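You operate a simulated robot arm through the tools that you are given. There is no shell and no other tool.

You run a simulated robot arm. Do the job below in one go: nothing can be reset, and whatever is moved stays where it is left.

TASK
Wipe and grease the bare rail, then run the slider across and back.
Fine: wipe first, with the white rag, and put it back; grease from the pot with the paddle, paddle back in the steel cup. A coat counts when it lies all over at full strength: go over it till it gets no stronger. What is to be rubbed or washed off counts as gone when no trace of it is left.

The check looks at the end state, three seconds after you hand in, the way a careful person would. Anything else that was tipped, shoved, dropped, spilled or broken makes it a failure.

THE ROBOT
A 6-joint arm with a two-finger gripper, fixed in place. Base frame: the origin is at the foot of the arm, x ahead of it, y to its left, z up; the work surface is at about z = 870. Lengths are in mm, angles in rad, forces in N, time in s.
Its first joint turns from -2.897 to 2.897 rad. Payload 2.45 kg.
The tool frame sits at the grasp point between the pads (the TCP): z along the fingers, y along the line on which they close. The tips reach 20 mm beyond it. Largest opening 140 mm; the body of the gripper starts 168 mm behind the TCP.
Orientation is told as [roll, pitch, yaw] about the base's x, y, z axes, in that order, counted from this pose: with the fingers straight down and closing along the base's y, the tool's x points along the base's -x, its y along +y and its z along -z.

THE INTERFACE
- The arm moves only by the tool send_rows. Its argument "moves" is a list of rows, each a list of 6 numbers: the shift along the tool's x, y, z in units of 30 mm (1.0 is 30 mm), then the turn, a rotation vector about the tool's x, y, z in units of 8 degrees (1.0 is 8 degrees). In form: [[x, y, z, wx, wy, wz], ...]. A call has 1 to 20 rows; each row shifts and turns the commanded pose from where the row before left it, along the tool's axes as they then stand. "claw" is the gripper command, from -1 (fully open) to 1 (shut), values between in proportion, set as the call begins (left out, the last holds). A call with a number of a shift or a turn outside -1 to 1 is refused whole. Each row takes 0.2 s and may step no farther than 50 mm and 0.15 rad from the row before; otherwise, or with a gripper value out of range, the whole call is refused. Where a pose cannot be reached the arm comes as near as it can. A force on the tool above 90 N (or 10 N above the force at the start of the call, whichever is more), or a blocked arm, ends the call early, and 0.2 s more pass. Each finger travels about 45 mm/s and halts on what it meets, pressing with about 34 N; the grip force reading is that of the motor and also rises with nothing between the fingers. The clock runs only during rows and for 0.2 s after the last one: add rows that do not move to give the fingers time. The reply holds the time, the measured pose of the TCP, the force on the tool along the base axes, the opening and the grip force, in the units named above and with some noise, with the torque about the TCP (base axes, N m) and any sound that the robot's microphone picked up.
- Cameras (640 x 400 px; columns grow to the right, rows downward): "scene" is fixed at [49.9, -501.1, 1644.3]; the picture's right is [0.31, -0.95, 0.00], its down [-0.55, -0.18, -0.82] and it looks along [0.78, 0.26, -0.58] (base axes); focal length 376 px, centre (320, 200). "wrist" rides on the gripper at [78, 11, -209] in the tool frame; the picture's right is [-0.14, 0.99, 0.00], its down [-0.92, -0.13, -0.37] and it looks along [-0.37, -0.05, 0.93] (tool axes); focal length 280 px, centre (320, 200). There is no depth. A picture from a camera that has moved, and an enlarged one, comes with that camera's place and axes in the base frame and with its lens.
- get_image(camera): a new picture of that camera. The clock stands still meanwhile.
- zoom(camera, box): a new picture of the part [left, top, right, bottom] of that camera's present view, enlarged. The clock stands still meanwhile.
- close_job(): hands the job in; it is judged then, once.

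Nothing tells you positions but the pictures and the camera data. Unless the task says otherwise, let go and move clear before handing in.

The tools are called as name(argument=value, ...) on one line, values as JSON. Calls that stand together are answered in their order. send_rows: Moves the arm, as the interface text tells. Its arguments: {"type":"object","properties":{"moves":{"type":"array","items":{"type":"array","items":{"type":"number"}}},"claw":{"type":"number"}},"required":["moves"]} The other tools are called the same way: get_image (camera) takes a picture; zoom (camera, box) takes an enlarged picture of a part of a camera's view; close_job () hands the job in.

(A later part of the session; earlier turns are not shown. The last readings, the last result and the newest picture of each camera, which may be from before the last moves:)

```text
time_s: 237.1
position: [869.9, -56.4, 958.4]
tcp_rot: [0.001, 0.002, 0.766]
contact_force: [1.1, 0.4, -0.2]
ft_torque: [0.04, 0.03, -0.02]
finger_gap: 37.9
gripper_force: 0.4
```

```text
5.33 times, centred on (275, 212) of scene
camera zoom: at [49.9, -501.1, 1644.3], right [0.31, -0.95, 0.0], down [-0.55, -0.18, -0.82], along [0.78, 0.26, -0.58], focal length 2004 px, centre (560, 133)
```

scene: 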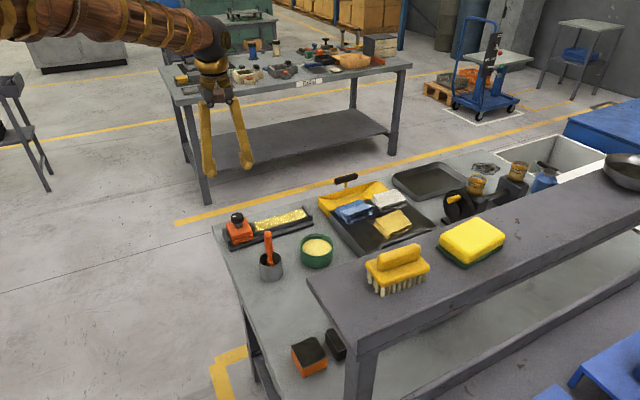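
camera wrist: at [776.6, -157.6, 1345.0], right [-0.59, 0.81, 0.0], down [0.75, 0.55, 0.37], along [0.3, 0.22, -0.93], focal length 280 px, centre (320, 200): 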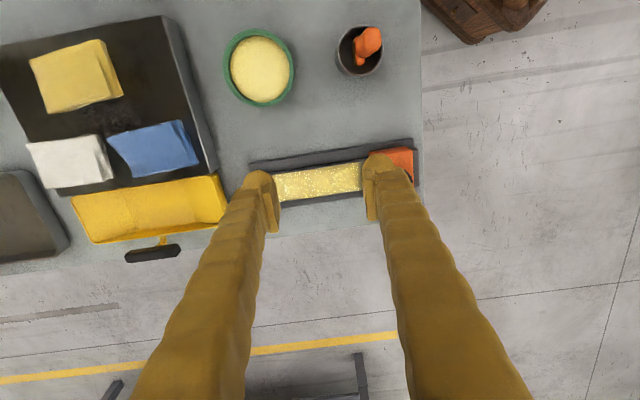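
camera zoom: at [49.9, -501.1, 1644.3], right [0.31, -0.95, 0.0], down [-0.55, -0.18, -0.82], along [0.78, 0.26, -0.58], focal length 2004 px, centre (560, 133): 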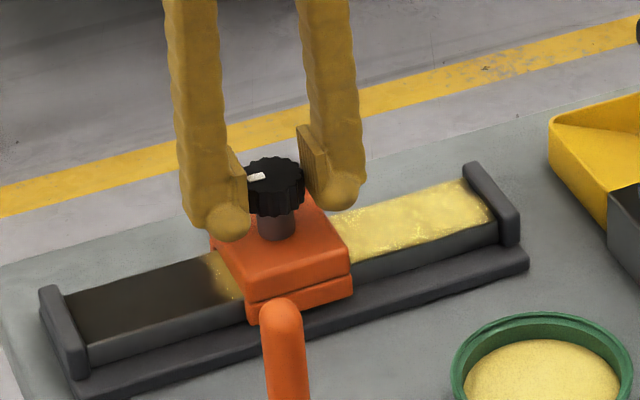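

Mid-rail position reached. I'll release, lift and go look at the paddle in the cup.

send_rows(moves=[[0, 0, 0, 0, 0, 0], [0, 0, 0, 0, 0, 0], [0, 0, -0.7, 0, 0, 0], [0, 0, -0.95, 0, 0, 0], [0, 0, -0.95, 0, 0, 0], [0, 0, -0.95, 0, 0, 0], [0, 0, -0.95, 0, 0, 0], [0, 0, -0.95, 0, 0, 0], [0.862, 0.26, 0, 0, 0, 0], [0.862, 0.26, 0, 0, 0, 0], [0.862, 0.26, 0, 0, 0, 0], [0.862, 0.26, 0, 0, 0, 0], [0.862, 0.26, 0, 0, 0, 0], [0.862, 0.26, 0, 0, 0, 0], [0.862, 0.26, 0, 0, 0, 0], [0, 0, 0, 0, 0, 0]], claw=0)

get_image(camera="wrist")

zoom(camera="wrist", box=[240, 100, 400, 220])

zoom(camera="scene", box=[250, 225, 298, 285])

```text
time_s: 240.5
position: [701.8, -143.5, 1122.6]
tcp_rot: [0.0, -0.001, 0.765]
contact_force: [-0.1, 0.3, -0.3]
ft_torque: [-0.05, -0.01, 0.0]
finger_gap: 70.1
gripper_force: 0.0
```

```text
taken
camera wrist: at [637.0, -189.9, 1333.1], right [-0.59, 0.81, 0.0], down [0.75, 0.55, 0.37], along [0.3, 0.22, -0.93], focal length 280 px, centre (320, 200)
```

wrist: 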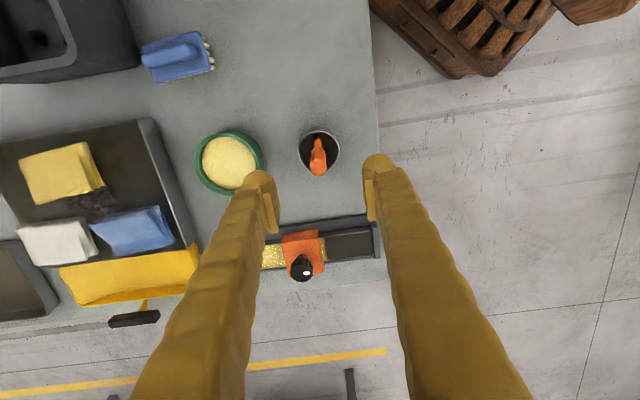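

```text
3.33 times, centred on (320, 160) of wrist
camera zoom: at [637.0, -189.9, 1333.1], right [-0.59, 0.81, 0.0], down [0.75, 0.55, 0.37], along [0.3, 0.22, -0.93], focal length 935 px, centre (320, 333)
```

zoom: 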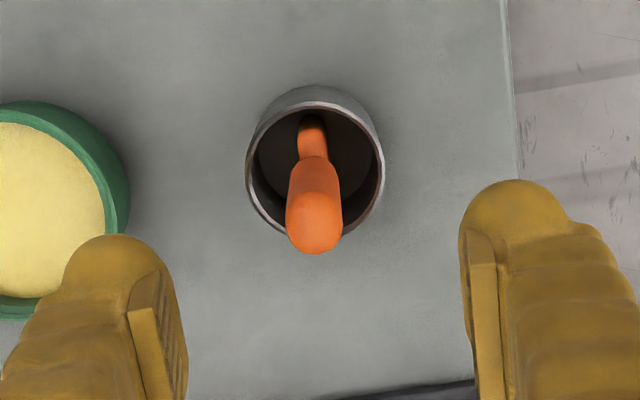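

```text
6.67 times, centred on (274, 255) of scene
camera zoom: at [49.9, -501.1, 1644.3], right [0.31, -0.95, 0.0], down [-0.55, -0.18, -0.82], along [0.78, 0.26, -0.58], focal length 2504 px, centre (627, -167)
```

zoom: 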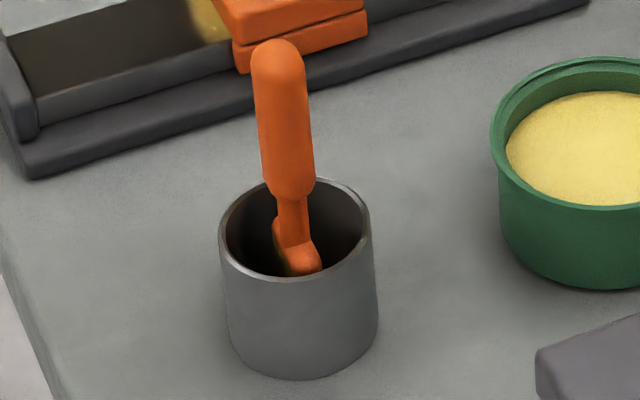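

The handle stands near-vertical at (708, -140). I'll descend and grip it high, near z=1001.

send_rows(moves=[[-0.167, -0.033, 0.8, 0, 0, 0], [0, 0, 0.9, 0, 0, 0], [0, 0, 0.9, 0, 0, 0], [0, 0, 0.9, 0, 0, 0], [0, 0, 0.55, 0, 0, 0], [0, 0, 0, 0, 0, 0]])

zoom(camera="wrist", box=[220, 90, 420, 240])

zoom(camera="scene", box=[240, 205, 308, 285])

```text
time_s: 241.9
position: [705.2, -140.6, 1000.9]
tcp_rot: [0.0, -0.001, 0.767]
contact_force: [-0.8, -0.2, 0.4]
ft_torque: [0.01, 0.0, -0.01]
finger_gap: 69.8
gripper_force: 0.1
```

```text
2.67 times, centred on (320, 165) of wrist
camera zoom: at [642.7, -186.8, 1210.6], right [-0.59, 0.81, 0.0], down [0.75, 0.55, 0.37], along [0.3, 0.22, -0.93], focal length 748 px, centre (320, 293)
```

zoom: 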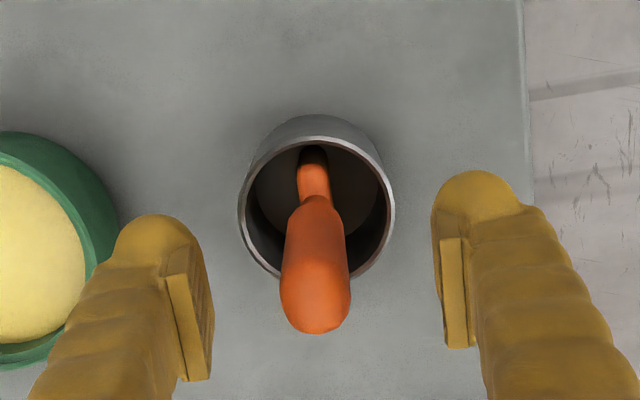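

```text
5.00 times, centred on (274, 245) of scene
camera zoom: at [49.9, -501.1, 1644.3], right [0.31, -0.95, 0.0], down [-0.55, -0.18, -0.82], along [0.78, 0.26, -0.58], focal length 1878 px, centre (550, -25)
```

zoom: 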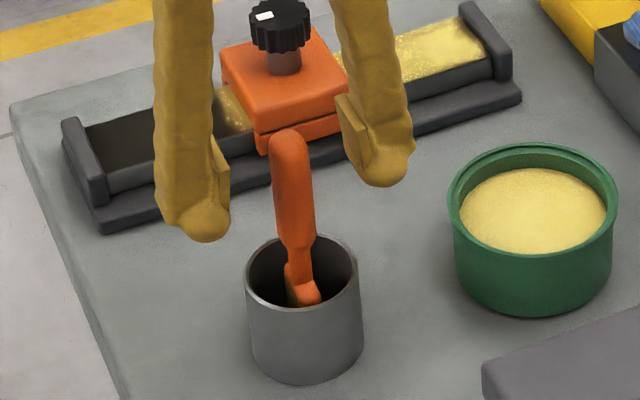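

send_rows(moves=[[0, -0.083, 0, 0, 0, 0], [0, 0, 0, 0, 0, 0], [0, 0, 0, 0, 0, 0], [0, 0, 0, 0, 0, 0], [0, 0, 0, 0, 0, 0]], claw=1)

send_rows(moves=[[0, 0, -0.4, 0, 0, 0], [0, 0, -0.8, 0, 0, 0], [0, 0, -0.8, 0, 0, 0], [0, 0, -0.8, 0, 0, 0], [0, 0, -0.4, 0, 0, 0], [0, 0, 0, 0, 0, 0]])

zoom(camera="wrist", box=[220, 90, 420, 240])

zoom(camera="scene", box=[240, 175, 308, 285])

```text
time_s: 243.1
position: [707.9, -143.2, 1000.6]
tcp_rot: [0.0, 0.0, 0.766]
contact_force: [0.7, 0.3, 0.1]
ft_torque: [0.02, 0.0, 0.01]
finger_gap: 18.7
gripper_force: 34.4
```

```text
time_s: 244.5
position: [707.6, -143.6, 1097.3]
tcp_rot: [0.0, -0.001, 0.765]
contact_force: [1.0, 0.3, -0.4]
ft_torque: [0.01, -0.01, 0.01]
finger_gap: 18.3
gripper_force: 33.8
```

```text
2.67 times, centred on (320, 165) of wrist
camera zoom: at [644.7, -189.8, 1306.6], right [-0.59, 0.81, 0.0], down [0.75, 0.55, 0.37], along [0.3, 0.22, -0.93], focal length 748 px, centre (320, 293)
```

zoom: 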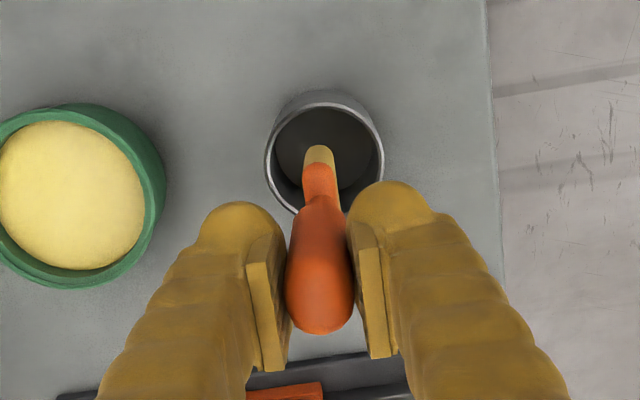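

```text
3.64 times, centred on (274, 230) of scene
camera zoom: at [49.9, -501.1, 1644.3], right [0.31, -0.95, 0.0], down [-0.55, -0.18, -0.82], along [0.78, 0.26, -0.58], focal length 1366 px, centre (487, 91)
```

zoom: 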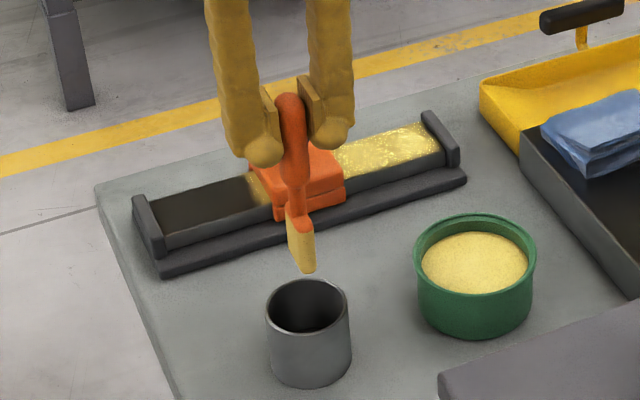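

zoom(camera="scene", box=[255, 215, 295, 255])

```text
10.00 times, centred on (275, 235) of scene
camera zoom: at [49.9, -501.1, 1644.3], right [0.31, -0.95, 0.0], down [-0.55, -0.18, -0.82], along [0.78, 0.26, -0.58], focal length 3757 px, centre (770, -150)
```

zoom: 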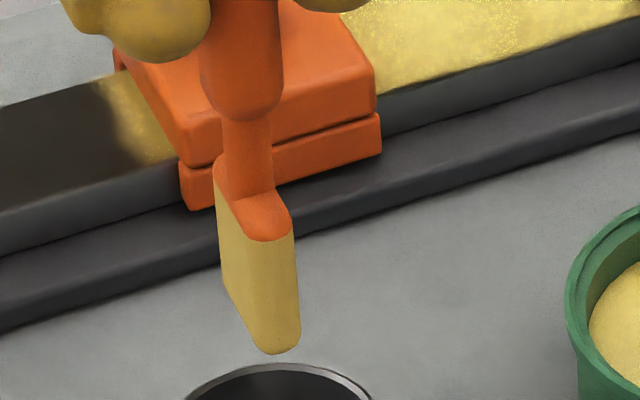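

The blade is tilted about 7° in the grip. I'll correct that and go to the pot for a fresh load.

send_rows(moves=[[0, 0, 0, 0, -0.85, 0], [-0.02, -0.913, 0, 0, 0, 0], [-0.02, -0.913, 0, 0, 0, 0], [-0.02, -0.913, 0, 0, 0, 0], [-0.02, -0.913, 0, 0, 0, 0], [-0.02, -0.913, 0, 0, 0, 0], [0, 0, 0, 0, 0, 0]])

zoom(camera="wrist", box=[220, 60, 420, 220])

zoom(camera="scene", box=[290, 185, 350, 255])

```text
time_s: 246.1
position: [804.0, -239.8, 1095.7]
tcp_rot: [-0.001, -0.118, 0.766]
contact_force: [-0.2, -0.2, -0.8]
ft_torque: [-0.01, 0.01, 0.0]
finger_gap: 18.6
gripper_force: 34.4
```

```text
2.50 times, centred on (320, 140) of wrist
camera zoom: at [723.0, -303.3, 1295.6], right [-0.59, 0.81, 0.02], down [0.72, 0.51, 0.48], along [0.38, 0.29, -0.88], focal length 701 px, centre (320, 350)
```

zoom: 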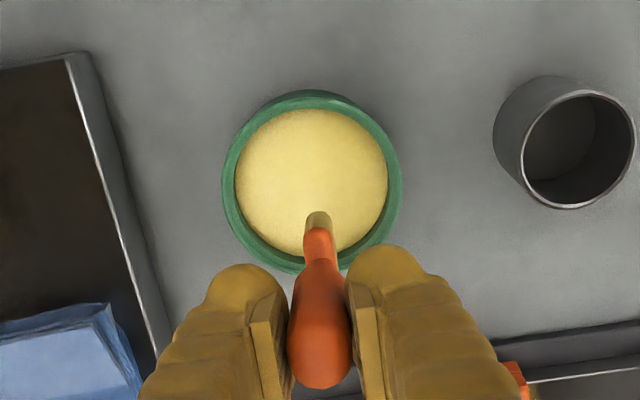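

```text
5.71 times, centred on (320, 220) of scene
camera zoom: at [49.9, -501.1, 1644.3], right [0.31, -0.95, 0.0], down [-0.55, -0.18, -0.82], along [0.78, 0.26, -0.58], focal length 2147 px, centre (320, 86)
```

zoom: 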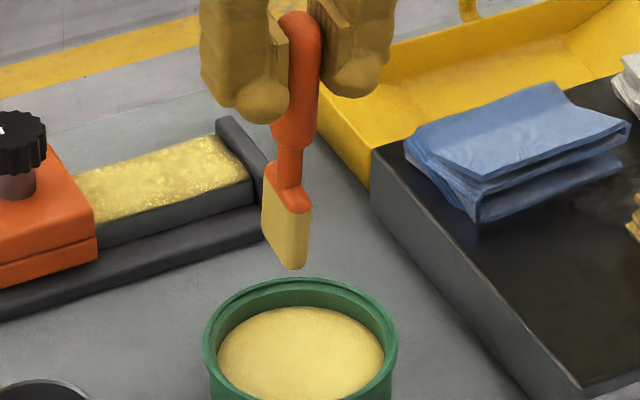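

send_rows(moves=[[0.5, 0, -0.06, 0, 0, 0], [0.08, 0, 0.66, 0, 0, 0], [0.08, 0, 0.66, 0, 0, 0], [0.08, 0, 0.66, 0, 0, 0], [0, 0, 0, 0, 0, 0]])

send_rows(moves=[[0.008, 0, 0.06, 0, 0, 0], [0, 0, 0, 0, 0, 0]])

zoom(camera="scene", box=[290, 190, 350, 260])

```text
time_s: 247.3
position: [792.5, -252.9, 1039.1]
tcp_rot: [0.0, -0.118, 0.768]
contact_force: [0.2, 0.2, -1.3]
ft_torque: [-0.01, 0.01, 0.0]
finger_gap: 18.7
gripper_force: 33.9
```

```text
time_s: 247.9
position: [794.4, -251.7, 1036.0]
tcp_rot: [0.0, -0.118, 0.766]
contact_force: [0.3, 0.1, 0.2]
ft_torque: [0.0, 0.02, -0.03]
finger_gap: 18.3
gripper_force: 34.0
```

```text
5.71 times, centred on (320, 225) of scene
camera zoom: at [49.9, -501.1, 1644.3], right [0.31, -0.95, 0.0], down [-0.55, -0.18, -0.82], along [0.78, 0.26, -0.58], focal length 2147 px, centre (320, 57)
```

zoom: 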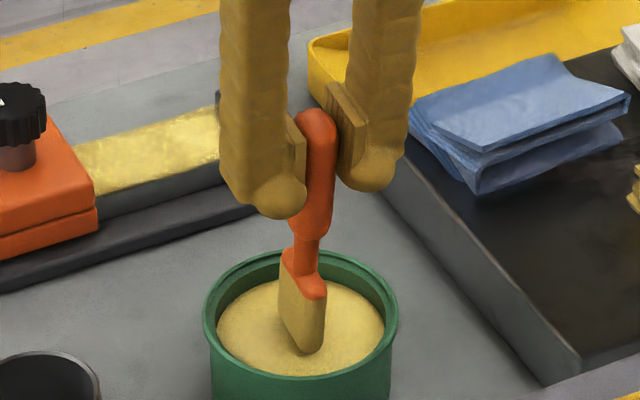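

send_rows(moves=[[0.006, 0, 0.05, 0, 0, 0], [0, 0, 0, 0, 0, 0]])

send_rows(moves=[[0.006, 0, 0.04, 0, 0, 0], [0, 0, 0, 0, 0, 0]])

send_rows(moves=[[0.006, 0, 0.04, 0, 0, 0], [0, 0, 0, 0, 0, 0]])

```text
time_s: 248.5
position: [793.7, -251.6, 1035.7]
tcp_rot: [-0.002, -0.12, 0.767]
contact_force: [-1.5, -0.5, 25.6]
ft_torque: [-0.22, 0.23, -0.02]
finger_gap: 18.6
gripper_force: 33.5
```

```text
time_s: 249.1
position: [793.0, -250.8, 1033.9]
tcp_rot: [-0.001, -0.118, 0.766]
contact_force: [2.3, 1.5, 26.0]
ft_torque: [0.12, -0.1, 0.01]
finger_gap: 18.6
gripper_force: 34.7
```

```text
time_s: 249.7
position: [793.2, -251.2, 1033.2]
tcp_rot: [0.001, -0.121, 0.766]
contact_force: [0.8, 1.2, 26.2]
ft_torque: [0.02, 0.02, 0.02]
finger_gap: 18.4
gripper_force: 34.3
```

send_rows(moves=[[-0.108, 0, -0.91, 0, 0, 0], [-0.108, 0, -0.91, 0, 0, 0], [-0.884, -0.152, 0.105, 0, 0, 0], [-0.884, -0.152, 0.105, 0, 0, 0], [-0.884, -0.152, 0.105, 0, 0, 0], [-0.884, -0.152, 0.105, 0, 0, 0], [-0.884, -0.152, 0.105, 0, 0, 0], [-0.884, -0.152, 0.105, 0, 0, 0], [-0.884, -0.152, 0.105, 0, 0, 0], [0.079, 0, 0.6, 0, 0, 0], [0.079, 0, 0.6, 0, 0, 0], [0.04, 0, 0.4, 0, 0, 0], [0, 0, 0, 0, 0, 0]])

zoom(camera="wrist", box=[220, 60, 420, 220])

zoom(camera="scene", box=[280, 170, 340, 230])

```text
time_s: 252.5
position: [950.0, -144.7, 1039.2]
tcp_rot: [0.001, -0.12, 0.766]
contact_force: [-0.2, 0.5, -1.0]
ft_torque: [0.03, -0.01, 0.01]
finger_gap: 18.4
gripper_force: 34.0
```

```text
2.50 times, centred on (320, 140) of wrist
camera zoom: at [869.4, -208.3, 1237.7], right [-0.59, 0.81, 0.02], down [0.72, 0.51, 0.47], along [0.38, 0.29, -0.88], focal length 701 px, centre (320, 350)
```

zoom: 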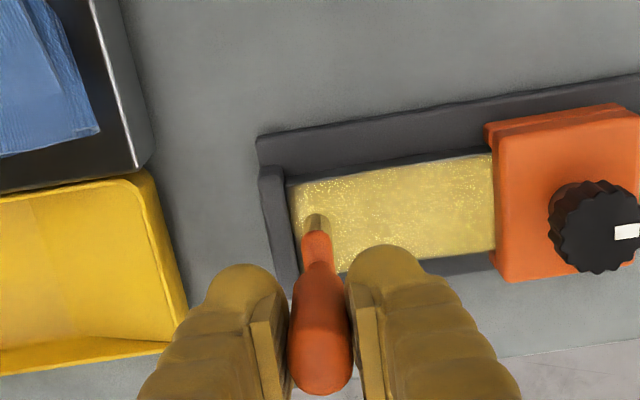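

```text
6.67 times, centred on (310, 200) of scene
camera zoom: at [49.9, -501.1, 1644.3], right [0.31, -0.95, 0.0], down [-0.55, -0.18, -0.82], along [0.78, 0.26, -0.58], focal length 2504 px, centre (387, 200)
```

zoom: 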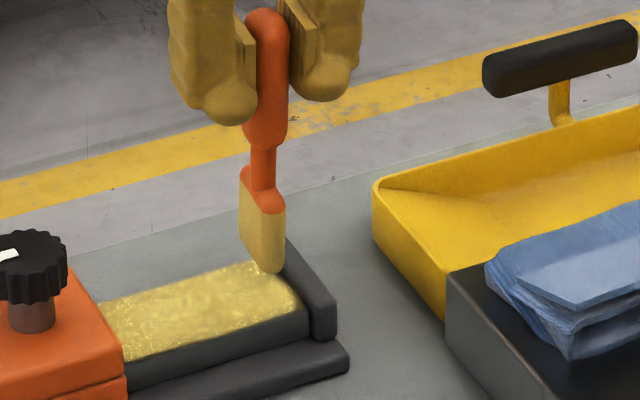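

send_rows(moves=[[0.05, 0, 0.4, 0, 0, 0], [0.01, 0, 0.06, 0, 0, 0], [0, 0, 0, 0, 0, 0]])

send_rows(moves=[[0.006, 0, 0.05, 0, 0, 0], [0, 0, 0, 0, 0, 0]])

send_rows(moves=[[0.006, 0, 0.04, 0, 0, 0], [0, 0, 0, 0, 0, 0]])

```text
time_s: 253.3
position: [950.4, -146.1, 1024.5]
tcp_rot: [0.0, -0.119, 0.767]
contact_force: [-0.3, -0.4, -0.8]
ft_torque: [-0.01, 0.04, 0.0]
finger_gap: 18.7
gripper_force: 33.8
```

```text
time_s: 253.9
position: [950.7, -145.3, 1022.7]
tcp_rot: [0.0, -0.119, 0.767]
contact_force: [0.2, 0.2, -1.4]
ft_torque: [0.02, 0.04, -0.02]
finger_gap: 18.7
gripper_force: 34.1
```

```text
time_s: 254.5
position: [950.7, -145.3, 1023.4]
tcp_rot: [0.001, -0.119, 0.765]
contact_force: [-2.6, -2.0, 9.8]
ft_torque: [-0.17, 0.23, 0.03]
finger_gap: 18.3
gripper_force: 34.4
```

Contact. I'll work the far end with short cross strokes right against the stop.

send_rows(moves=[[0, -0.1, 0.012, 0, 0, 0], [-0.2, 0, 0.026, 0, 0, 0], [-0.2, 0, 0.026, 0, 0, 0], [0.2, 0, -0.022, 0, 0, 0], [0.2, 0, -0.022, 0, 0, 0], [0.2, 0, -0.022, 0, 0, 0], [0.2, 0, -0.022, 0, 0, 0], [-0.2, 0, 0.026, 0, 0, 0], [0, -0.06, 0, 0, 0, 0], [-0.2, 0, 0.026, 0, 0, 0], [-0.2, 0, 0.026, 0, 0, 0], [0, 0.3, 0, 0, 0, 0], [0, 0.3, 0, 0, 0, 0], [0, -0.3, 0.005, 0, 0, 0], [0, -0.3, 0.005, 0, 0, 0], [0, 0, 0, 0, 0, 0]])

zoom(camera="wrist", box=[220, 60, 420, 220])

zoom(camera="scene", box=[280, 170, 340, 230])

```text
time_s: 257.9
position: [957.6, -144.0, 1021.9]
tcp_rot: [0.003, -0.118, 0.765]
contact_force: [1.2, 0.4, -0.5]
ft_torque: [0.02, -0.02, -0.02]
finger_gap: 18.6
gripper_force: 33.3
```

```text
2.50 times, centred on (320, 140) of wrist
camera zoom: at [877.4, -207.4, 1220.3], right [-0.59, 0.81, 0.02], down [0.72, 0.51, 0.47], along [0.38, 0.29, -0.88], focal length 701 px, centre (320, 350)
```

zoom: 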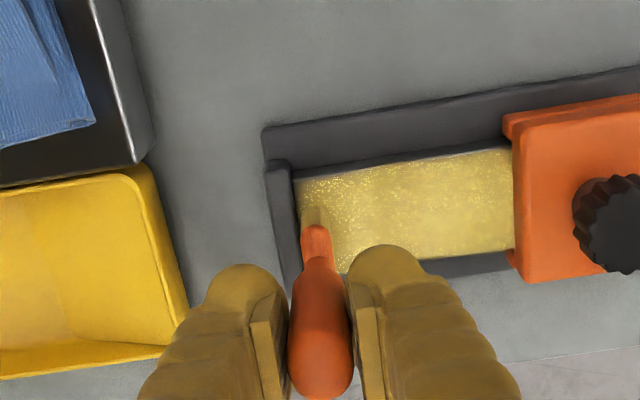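

```text
6.67 times, centred on (310, 200) of scene
camera zoom: at [49.9, -501.1, 1644.3], right [0.31, -0.95, 0.0], down [-0.55, -0.18, -0.82], along [0.78, 0.26, -0.58], focal length 2504 px, centre (387, 200)
```

zoom: 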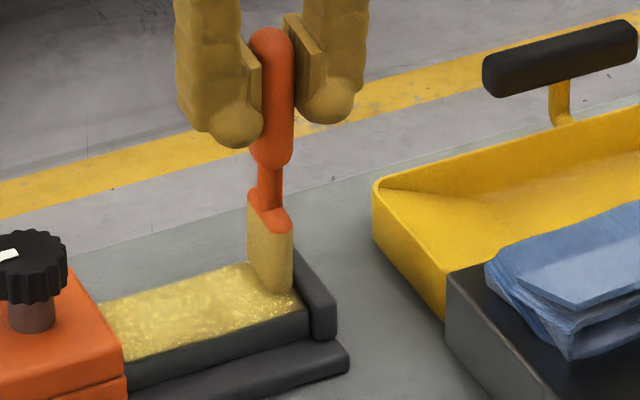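

send_rows(moves=[[0.006, 0, 0.05, 0, 0, 0], [0, 0, 0, 0, 0, 0]])

send_rows(moves=[[0, 0, 0.01, 0, 0, 0], [0, 0.3, 0.004, 0, 0, 0], [0, 0.3, 0.004, 0, 0, 0], [0, -0.3, 0.004, 0, 0, 0], [0, -0.3, 0.004, 0, 0, 0], [0.2, 0, -0.018, 0, 0, 0], [0.2, 0, -0.018, 0, 0, 0], [0, 0.3, 0.004, 0, 0, 0], [0, 0.3, 0.004, 0, 0, 0], [0, -0.3, 0.004, 0, 0, 0], [0, -0.3, 0.004, 0, 0, 0], [0, 0, 0, 0, 0, 0]])

zoom(camera="scene", box=[280, 170, 340, 230])

```text
time_s: 258.5
position: [957.7, -144.2, 1020.6]
tcp_rot: [0.001, -0.12, 0.766]
contact_force: [0.9, 0.4, 14.3]
ft_torque: [-0.02, -0.01, 0.03]
finger_gap: 18.5
gripper_force: 34.1
```

```text
time_s: 261.1
position: [949.9, -152.2, 1018.1]
tcp_rot: [0.0, -0.118, 0.767]
contact_force: [0.3, -0.2, 0.3]
ft_torque: [0.0, -0.01, 0.01]
finger_gap: 18.5
gripper_force: 34.4
```

```text
6.67 times, centred on (310, 200) of scene
camera zoom: at [49.9, -501.1, 1644.3], right [0.31, -0.95, 0.0], down [-0.55, -0.18, -0.82], along [0.78, 0.26, -0.58], focal length 2504 px, centre (387, 200)
```

zoom: 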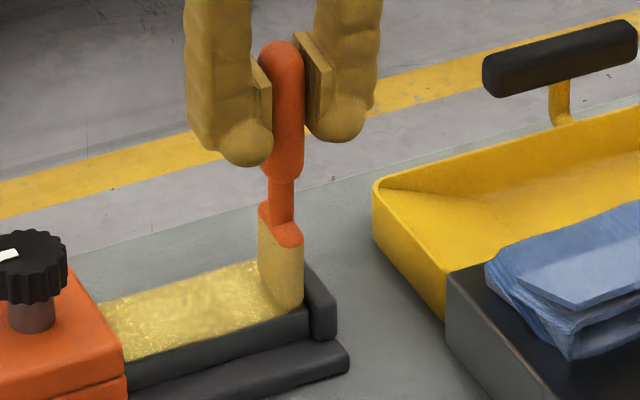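

I'll lift, check that end, and carry the remaining load over to the home side strip.

send_rows(moves=[[-0.092, 0.1, -0.77, 0, 0, 0], [-0.092, 0, -0.77, 0, 0, 0], [-0.092, 0, -0.77, 0, 0, 0], [0.02, 0.93, 0, 0, 0, 0], [0.02, 0.93, 0, 0, 0, 0], [0.02, 0.93, 0, 0, 0, 0], [0.02, 0.93, 0, 0, 0, 0], [0.02, 0.93, 0, 0, 0, 0], [0.02, 0.93, 0, 0, 0, 0], [0, 0, 0, 0, 0, 0]])

zoom(camera="scene", box=[220, 170, 330, 250])

zoom(camera="scene", box=[280, 190, 320, 225])

zoom(camera="wrist", box=[200, 60, 440, 220])

```text
time_s: 263.3
position: [828.3, -32.0, 1088.3]
tcp_rot: [-0.001, -0.117, 0.766]
contact_force: [-0.3, -0.5, -1.0]
ft_torque: [0.0, 0.02, 0.01]
finger_gap: 18.2
gripper_force: 34.1
```

```text
5.00 times, centred on (275, 210) of scene
camera zoom: at [49.9, -501.1, 1644.3], right [0.31, -0.95, 0.0], down [-0.55, -0.18, -0.82], along [0.78, 0.26, -0.58], focal length 1878 px, centre (545, 150)
```

zoom: 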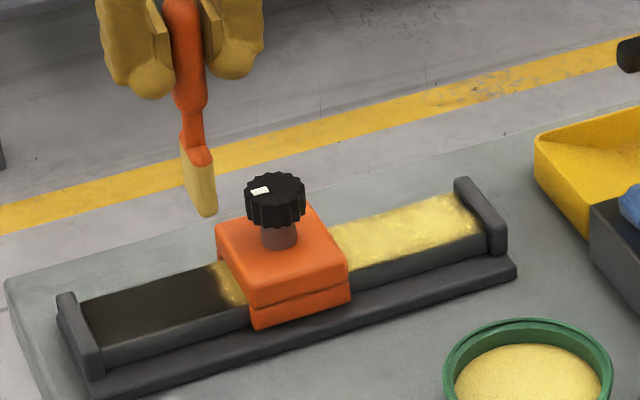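

```text
11.43 times, centred on (300, 208) of scene
camera zoom: at [49.9, -501.1, 1644.3], right [0.31, -0.95, 0.0], down [-0.55, -0.18, -0.82], along [0.78, 0.26, -0.58], focal length 4294 px, centre (549, 114)
```

zoom: 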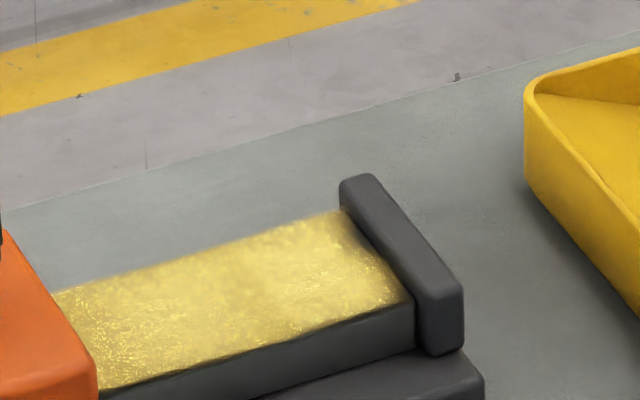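

```text
2.50 times, centred on (320, 140) of wrist
camera zoom: at [747.6, -95.2, 1287.9], right [-0.59, 0.81, 0.02], down [0.72, 0.51, 0.47], along [0.38, 0.29, -0.88], focal length 701 px, centre (320, 350)
```

zoom: 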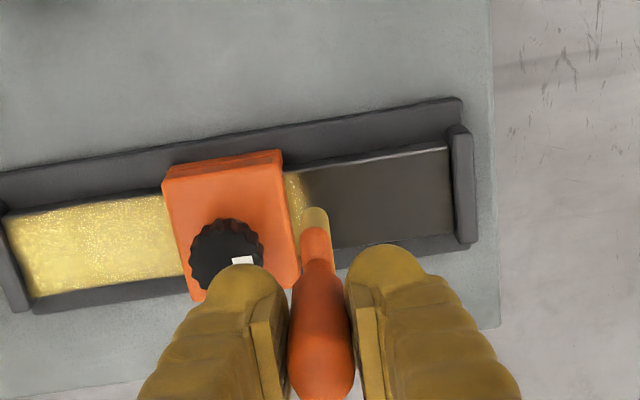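

The far end is now filled. Next I'll test the dark strip: lower the blade there and stroke.

send_rows(moves=[[0.09, 0.25, 0.72, 0, 0, 0], [0.09, 0, 0.72, 0, 0, 0], [0.09, 0, 0.72, 0, 0, 0], [0, 0, 0, 0, 0, 0]])

send_rows(moves=[[0.008, 0, 0.06, 0, 0, 0], [0.006, 0, 0.04, 0, 0, 0], [0, 0, 0, 0, 0, 0]])

zoom(camera="wrist", box=[200, 60, 440, 220])

zoom(camera="scene", box=[225, 190, 295, 250])

```text
time_s: 264.3
position: [823.1, -26.5, 1023.1]
tcp_rot: [0.002, -0.12, 0.767]
contact_force: [0.1, -0.8, -0.8]
ft_torque: [-0.01, 0.0, -0.01]
finger_gap: 18.5
gripper_force: 34.1
```

```text
time_s: 265.1
position: [823.3, -26.6, 1020.4]
tcp_rot: [0.0, -0.119, 0.767]
contact_force: [-0.1, 0.0, 0.2]
ft_torque: [-0.02, -0.01, -0.01]
finger_gap: 18.5
gripper_force: 33.7
```

```text
2.50 times, centred on (320, 140) of wrist
camera zoom: at [742.4, -90.2, 1219.0], right [-0.59, 0.81, 0.02], down [0.72, 0.51, 0.47], along [0.38, 0.29, -0.88], focal length 701 px, centre (320, 350)
```

zoom: 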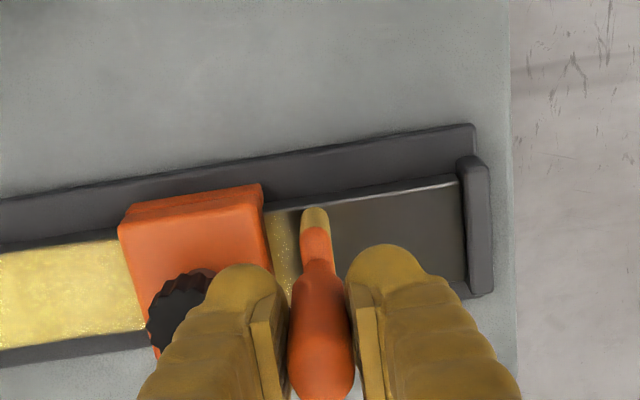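

```text
6.67 times, centred on (260, 220) of scene
camera zoom: at [49.9, -501.1, 1644.3], right [0.31, -0.95, 0.0], down [-0.55, -0.18, -0.82], along [0.78, 0.26, -0.58], focal length 2504 px, centre (720, 67)
```

zoom: 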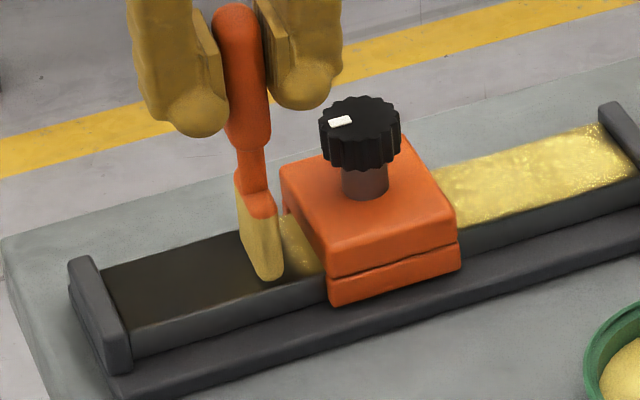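

send_rows(moves=[[0.006, 0, 0.05, 0, 0, 0], [0, 0, 0, 0, 0, 0]])

send_rows(moves=[[0.006, 0, 0.05, 0, 0, 0], [0, 0, 0, 0, 0, 0]])

```text
time_s: 265.7
position: [823.8, -26.8, 1017.7]
tcp_rot: [-0.001, -0.119, 0.767]
contact_force: [0.4, -0.3, 1.4]
ft_torque: [0.01, 0.06, 0.01]
finger_gap: 18.6
gripper_force: 34.1
```

```text
time_s: 266.3
position: [822.4, -27.5, 1016.9]
tcp_rot: [0.002, -0.12, 0.767]
contact_force: [-2.1, -2.0, 23.0]
ft_torque: [-0.38, 0.33, 0.05]
finger_gap: 18.6
gripper_force: 33.1
```

send_rows(moves=[[0, 0.2, -0.01, 0, 0, 0], [0, 0.3, 0, 0, 0, 0], [0, 0.3, 0, 0, 0, 0], [0, 0, 0, 0, 0, 0]])

zoom(camera="scene", box=[225, 190, 295, 250])

zoom(camera="wrist", box=[200, 60, 440, 220])

```text
time_s: 267.3
position: [808.4, -8.9, 1017.0]
tcp_rot: [-0.002, -0.118, 0.766]
contact_force: [2.3, -1.2, 11.4]
ft_torque: [-0.2, -0.19, 0.05]
finger_gap: 18.6
gripper_force: 34.6
```

```text
6.67 times, centred on (260, 220) of scene
camera zoom: at [49.9, -501.1, 1644.3], right [0.31, -0.95, 0.0], down [-0.55, -0.18, -0.82], along [0.78, 0.26, -0.58], focal length 2504 px, centre (720, 67)
```

zoom: 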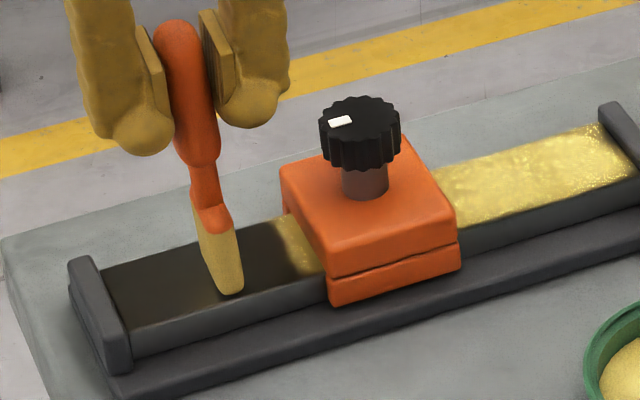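

```text
2.50 times, centred on (320, 140) of wrist
camera zoom: at [726.6, -72.1, 1216.3], right [-0.59, 0.81, 0.02], down [0.72, 0.51, 0.48], along [0.38, 0.29, -0.88], focal length 701 px, centre (320, 350)
```

zoom: 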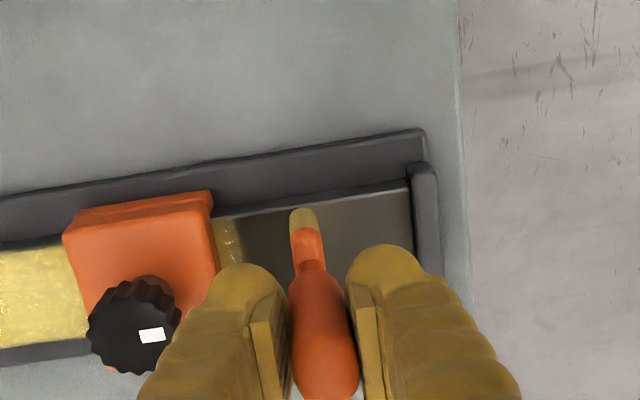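

Confirmed: even with firm contact nothing sticks there, so that strip is outside the greasing area and the coat is complete. I'll return the paddle to the cup, aligning carefully this time.

send_rows(moves=[[-0.105, 0, -0.88, 0, 0, 0], [-0.105, 0, -0.88, 0, 0, 0], [-0.105, 0, -0.88, 0, 0, 0], [0.875, -0.105, -0.104, 0, 0, 0], [0.875, -0.105, -0.104, 0, 0, 0], [0.875, -0.105, -0.104, 0, 0, 0], [0.875, -0.105, -0.104, 0, 0, 0], [0.875, -0.105, -0.104, 0, 0, 0], [0.875, -0.105, -0.104, 0, 0, 0], [0.875, -0.105, -0.104, 0, 0, 0], [0, 0, 0, 0, 0, 0]])

zoom(camera="scene", box=[240, 205, 308, 285])

zoom(camera="wrist", box=[220, 60, 420, 220])

```text
time_s: 269.7
position: [688.4, -153.0, 1095.6]
tcp_rot: [-0.001, -0.118, 0.766]
contact_force: [-0.3, 0.4, -0.9]
ft_torque: [0.01, -0.01, -0.03]
finger_gap: 18.5
gripper_force: 34.4
```

```text
5.00 times, centred on (274, 245) of scene
camera zoom: at [49.9, -501.1, 1644.3], right [0.31, -0.95, 0.0], down [-0.55, -0.18, -0.82], along [0.78, 0.26, -0.58], focal length 1878 px, centre (550, -25)
```

zoom: 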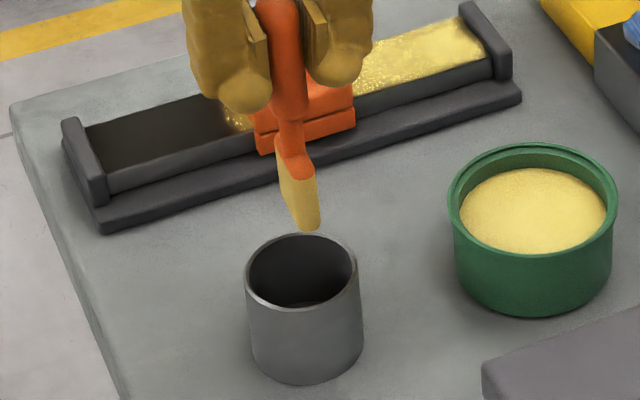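

```text
2.50 times, centred on (320, 140) of wrist
camera zoom: at [608.1, -216.9, 1294.3], right [-0.59, 0.81, 0.02], down [0.72, 0.51, 0.47], along [0.38, 0.29, -0.88], focal length 701 px, centre (320, 350)
```

zoom: 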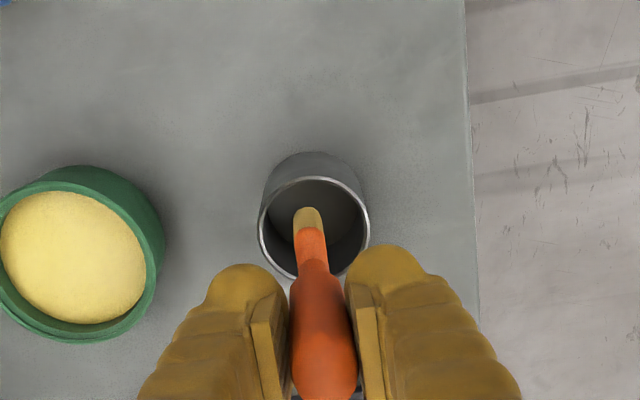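

send_rows(moves=[[-0.281, 0, 0.033, 0, 0, 0], [0.07, 0, 0.6, 0, 0, 0], [0.07, 0, 0.6, 0, 0, 0], [0, 0, 0, 0, 0, 0]])

zoom(camera="scene", box=[240, 205, 308, 285])

zoom(camera="wrist", box=[220, 60, 420, 220])

```text
time_s: 270.7
position: [694.4, -148.2, 1060.8]
tcp_rot: [0.0, -0.12, 0.767]
contact_force: [-0.5, -0.2, 0.0]
ft_torque: [0.02, 0.01, 0.02]
finger_gap: 18.6
gripper_force: 34.2
```

```text
5.00 times, centred on (274, 245) of scene
camera zoom: at [49.9, -501.1, 1644.3], right [0.31, -0.95, 0.0], down [-0.55, -0.18, -0.82], along [0.78, 0.26, -0.58], focal length 1878 px, centre (550, -25)
```

zoom: 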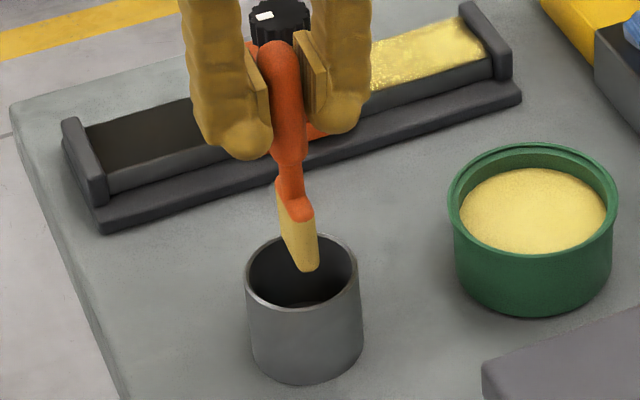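

```text
2.50 times, centred on (320, 140) of wrist
camera zoom: at [613.7, -211.5, 1259.4], right [-0.59, 0.81, 0.02], down [0.72, 0.51, 0.47], along [0.38, 0.29, -0.88], focal length 701 px, centre (320, 350)
```

zoom: 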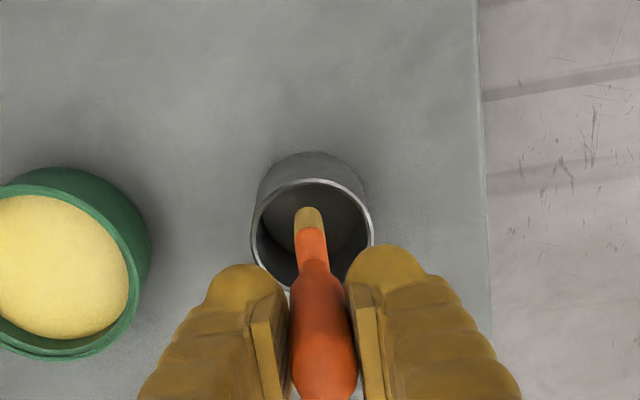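

send_rows(moves=[[0.047, 0, 0.4, 0, 0, 0], [0.047, 0, 0.4, 0, 0, 0], [0, 0, 0, 0, 0, 0]])

zoom(camera="scene", box=[240, 205, 308, 285])

zoom(camera="wrist", box=[220, 60, 420, 220])

```text
time_s: 271.5
position: [695.4, -147.8, 1036.1]
tcp_rot: [0.001, -0.118, 0.765]
contact_force: [-0.3, -0.1, -0.8]
ft_torque: [-0.01, 0.02, 0.04]
finger_gap: 18.5
gripper_force: 34.0
```

```text
5.00 times, centred on (274, 245) of scene
camera zoom: at [49.9, -501.1, 1644.3], right [0.31, -0.95, 0.0], down [-0.55, -0.18, -0.82], along [0.78, 0.26, -0.58], focal length 1878 px, centre (550, -25)
```

zoom: 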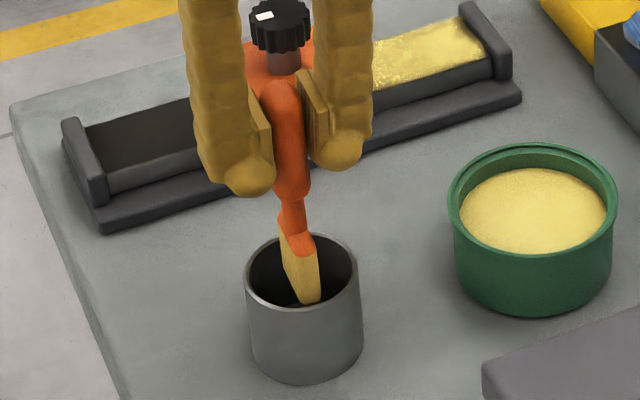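

```text
2.50 times, centred on (320, 140) of wrist
camera zoom: at [613.9, -210.6, 1234.5], right [-0.59, 0.81, 0.02], down [0.72, 0.51, 0.48], along [0.38, 0.29, -0.88], focal length 701 px, centre (320, 350)
```

zoom: 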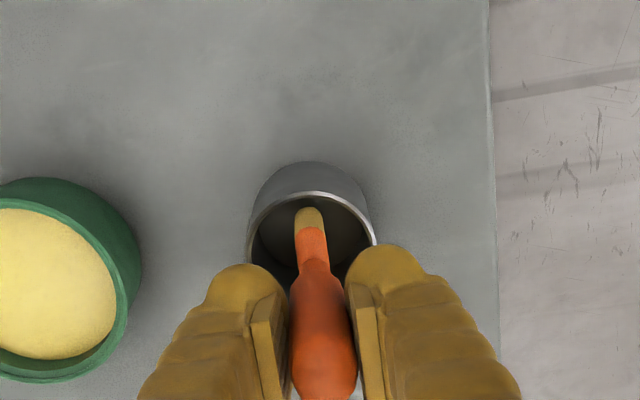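

send_rows(moves=[[-0.1, 0, 0.012, 0, 0, 0], [0.035, 0, 0.3, 0, 0, 0], [0.035, 0, 0.3, 0, 0, 0], [0, 0, 0, 0, 0, 0]])

zoom(camera="scene", box=[240, 205, 308, 285])

```text
time_s: 272.5
position: [696.1, -145.1, 1016.9]
tcp_rot: [0.0, -0.119, 0.765]
contact_force: [-0.2, -0.1, -1.2]
ft_torque: [-0.04, 0.02, 0.0]
finger_gap: 18.5
gripper_force: 34.2
```

```text
5.00 times, centred on (274, 245) of scene
camera zoom: at [49.9, -501.1, 1644.3], right [0.31, -0.95, 0.0], down [-0.55, -0.18, -0.82], along [0.78, 0.26, -0.58], focal length 1878 px, centre (550, -25)
```

zoom: 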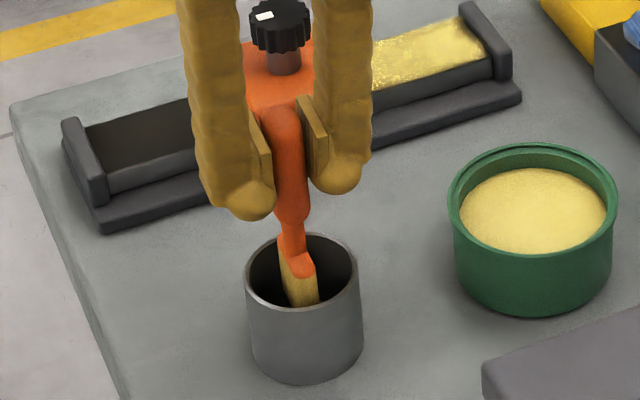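

Going in cleanly. I'll continue down to the floor in small steps.

send_rows(moves=[[0.035, 0, 0.3, 0, 0, 0], [0.025, 0, 0.2, 0, 0, 0], [0, 0, 0, 0, 0, 0]])

send_rows(moves=[[0.012, 0, 0.1, 0, 0, 0], [0.01, 0, 0.08, 0, 0, 0], [0, 0, 0, 0, 0, 0]])

zoom(camera="scene", box=[240, 205, 308, 285])

```text
time_s: 273.3
position: [696.3, -146.2, 1002.5]
tcp_rot: [0.002, -0.12, 0.766]
contact_force: [-0.2, 0.7, 0.2]
ft_torque: [-0.02, -0.02, -0.03]
finger_gap: 18.4
gripper_force: 34.1
```

```text
time_s: 274.1
position: [695.6, -145.5, 997.7]
tcp_rot: [0.001, -0.119, 0.766]
contact_force: [0.2, -0.1, -0.3]
ft_torque: [-0.03, -0.02, -0.04]
finger_gap: 18.7
gripper_force: 33.9
```

```text
5.00 times, centred on (274, 245) of scene
camera zoom: at [49.9, -501.1, 1644.3], right [0.31, -0.95, 0.0], down [-0.55, -0.18, -0.82], along [0.78, 0.26, -0.58], focal length 1878 px, centre (550, -25)
```

zoom: 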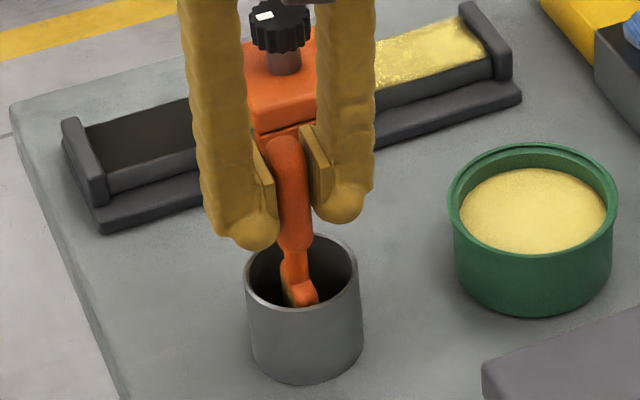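

send_rows(moves=[[0.01, 0, 0.08, 0, 0, 0], [0, 0, 0, 0, 0, 0]])

send_rows(moves=[[0.01, 0, 0.08, 0, 0, 0], [0, 0, 0, 0, 0, 0]])

send_rows(moves=[[0.01, 0, 0.06, 0, 0, 0], [0, 0, 0, 0, 0, 0]])

```text
time_s: 274.7
position: [696.3, -145.4, 996.1]
tcp_rot: [0.001, -0.12, 0.767]
contact_force: [0.7, -0.4, 0.3]
ft_torque: [-0.01, 0.03, 0.03]
finger_gap: 18.8
gripper_force: 34.5
```

```text
time_s: 275.3
position: [694.4, -145.8, 993.2]
tcp_rot: [0.0, -0.117, 0.766]
contact_force: [-0.3, -0.9, 4.1]
ft_torque: [-0.04, 0.06, 0.01]
finger_gap: 18.4
gripper_force: 34.1
```

```text
time_s: 275.9
position: [696.0, -146.5, 992.4]
tcp_rot: [-0.001, -0.12, 0.768]
contact_force: [1.6, -0.1, 26.5]
ft_torque: [-0.1, 0.02, 0.04]
finger_gap: 18.6
gripper_force: 34.1
```

The paddle stands on the cup floor. I'll ease, release and lift away vertically.

send_rows(moves=[[0, 0, -0.04, 0, 0, 0], [0, 0, 0, 0, 0, 0], [0, 0, 0, 0, 0, 0], [0, 0, 0, 0, 0, 0], [-0.06, 0, -0.5, 0, 0, 0], [-0.106, 0, -0.9, 0, 0, 0], [-0.106, 0, -0.9, 0, 0, 0], [-0.106, 0, -0.9, 0, 0, 0], [-0.106, 0, -0.9, 0, 0, 0], [0, 0, 0, 0, 0, 0]], claw=0.35)

zoom(camera="scene", box=[220, 190, 340, 290])

get_image(camera="wrist")

```text
time_s: 278.1
position: [695.4, -147.5, 1115.7]
tcp_rot: [0.002, -0.119, 0.765]
contact_force: [-0.2, 0.0, 0.0]
ft_torque: [0.02, 0.01, -0.02]
finger_gap: 45.5
gripper_force: 0.2
```

```text
4.00 times, centred on (280, 240) of scene
camera zoom: at [49.9, -501.1, 1644.3], right [0.31, -0.95, 0.0], down [-0.55, -0.18, -0.82], along [0.78, 0.26, -0.58], focal length 1503 px, centre (480, 40)
```

zoom: 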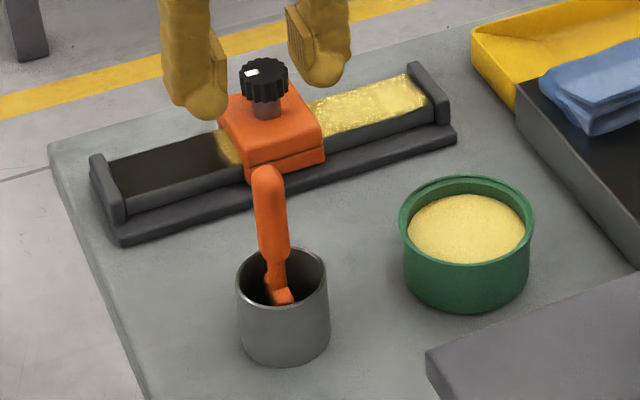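

```text
taken
camera wrist: at [616.0, -210.3, 1314.0], right [-0.59, 0.81, 0.02], down [0.72, 0.51, 0.47], along [0.38, 0.29, -0.88], focal length 280 px, centre (320, 200)
```

wrist: 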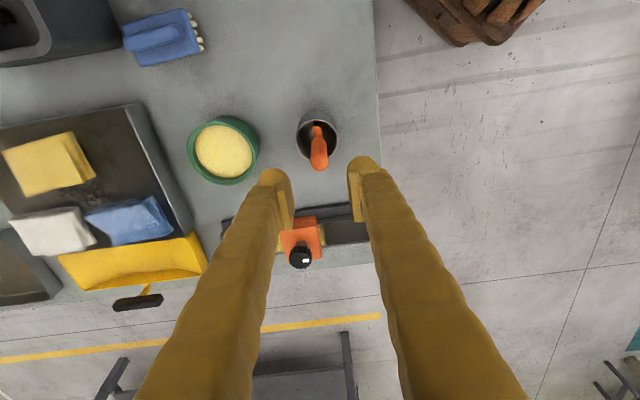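

The paddle is back. Now the final slider run: untilt, open and go over the knob at mid-rail.

send_rows(moves=[[0, 0, 0, 0, 0.85, 0], [-0.9, -0.267, 0, 0, 0, 0], [-0.9, -0.267, 0, 0, 0, 0], [-0.9, -0.267, 0, 0, 0, 0], [-0.9, -0.267, 0, 0, 0, 0], [-0.9, -0.267, 0, 0, 0, 0], [-0.9, -0.267, 0, 0, 0, 0], [-0.9, -0.267, 0, 0, 0, 0], [0, 0, 0.9, 0, 0, 0], [0, 0, 0.9, 0, 0, 0], [0, 0, 0.9, 0, 0, 0], [0, 0, 0, 0, 0, 0]], claw=0)

zoom(camera="wrist", box=[200, 80, 440, 240])

zoom(camera="scene", box=[220, 170, 330, 250])

```text
time_s: 280.7
position: [870.6, -55.0, 1034.2]
tcp_rot: [0.0, 0.0, 0.766]
contact_force: [0.2, 0.4, 0.0]
ft_torque: [-0.04, -0.02, -0.01]
finger_gap: 70.1
gripper_force: 0.1
```

```text
2.50 times, centred on (320, 160) of wrist
camera zoom: at [806.7, -101.1, 1242.9], right [-0.59, 0.81, 0.0], down [0.75, 0.55, 0.37], along [0.3, 0.22, -0.93], focal length 701 px, centre (320, 300)
```

zoom: 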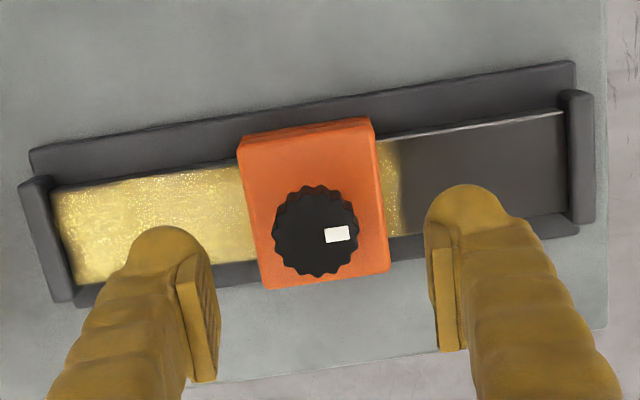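

```text
5.00 times, centred on (275, 210) of scene
camera zoom: at [49.9, -501.1, 1644.3], right [0.31, -0.95, 0.0], down [-0.55, -0.18, -0.82], along [0.78, 0.26, -0.58], focal length 1878 px, centre (545, 150)
```

zoom: 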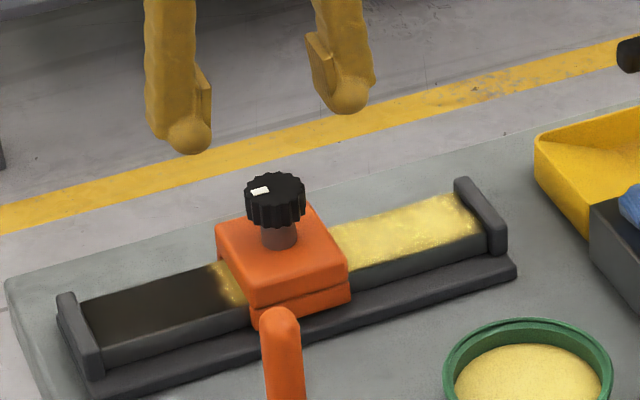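

send_rows(moves=[[0, 0, 0.85, 0, 0, 0], [0, 0, 0.85, 0, 0, 0], [0, 0, 0.83, 0, 0, 0], [0, 0, 0, 0, 0, 0]])

send_rows(moves=[[0, 0, 0, 0, 0, 0], [0, 0, 0, 0, 0, 0], [0, 0, 0, 0, 0, 0], [0, 0.4, 0, 0, 0, 0], [0, 0.4, 0, 0, 0, 0], [0, 0.4, 0, 0, 0, 0], [0, 0.4, 0, 0, 0, 0], [0, 0.4, 0, 0, 0, 0], [0, 0.4, 0, 0, 0, 0], [0, 0.4, 0, 0, 0, 0], [0, 0.15, 0, 0, 0, 0], [0, 0, 0, 0, 0, 0]], claw=0.457)

zoom(camera="scene", box=[220, 175, 330, 250])

```text
time_s: 281.7
position: [871.3, -53.7, 958.4]
tcp_rot: [0.0, 0.002, 0.767]
contact_force: [0.5, -0.2, -0.6]
ft_torque: [-0.02, -0.01, -0.01]
finger_gap: 70.0
gripper_force: 0.0
```

```text
time_s: 284.3
position: [810.6, 8.5, 956.7]
tcp_rot: [0.0, 0.001, 0.767]
contact_force: [0.4, -0.3, -0.4]
ft_torque: [-0.03, -0.02, 0.0]
finger_gap: 38.4
gripper_force: 0.0
```

```text
5.33 times, centred on (275, 212) of scene
camera zoom: at [49.9, -501.1, 1644.3], right [0.31, -0.95, 0.0], down [-0.55, -0.18, -0.82], along [0.78, 0.26, -0.58], focal length 2004 px, centre (560, 133)
```

zoom: 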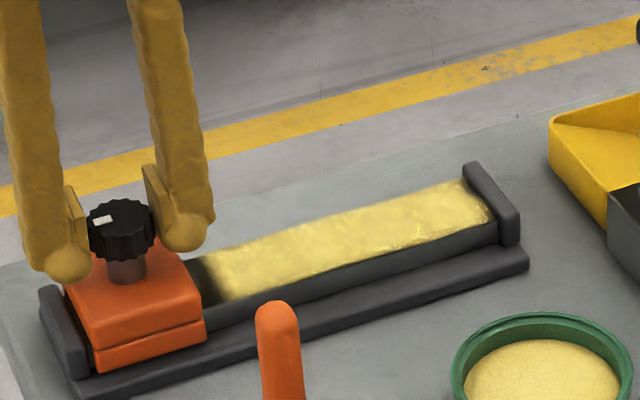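

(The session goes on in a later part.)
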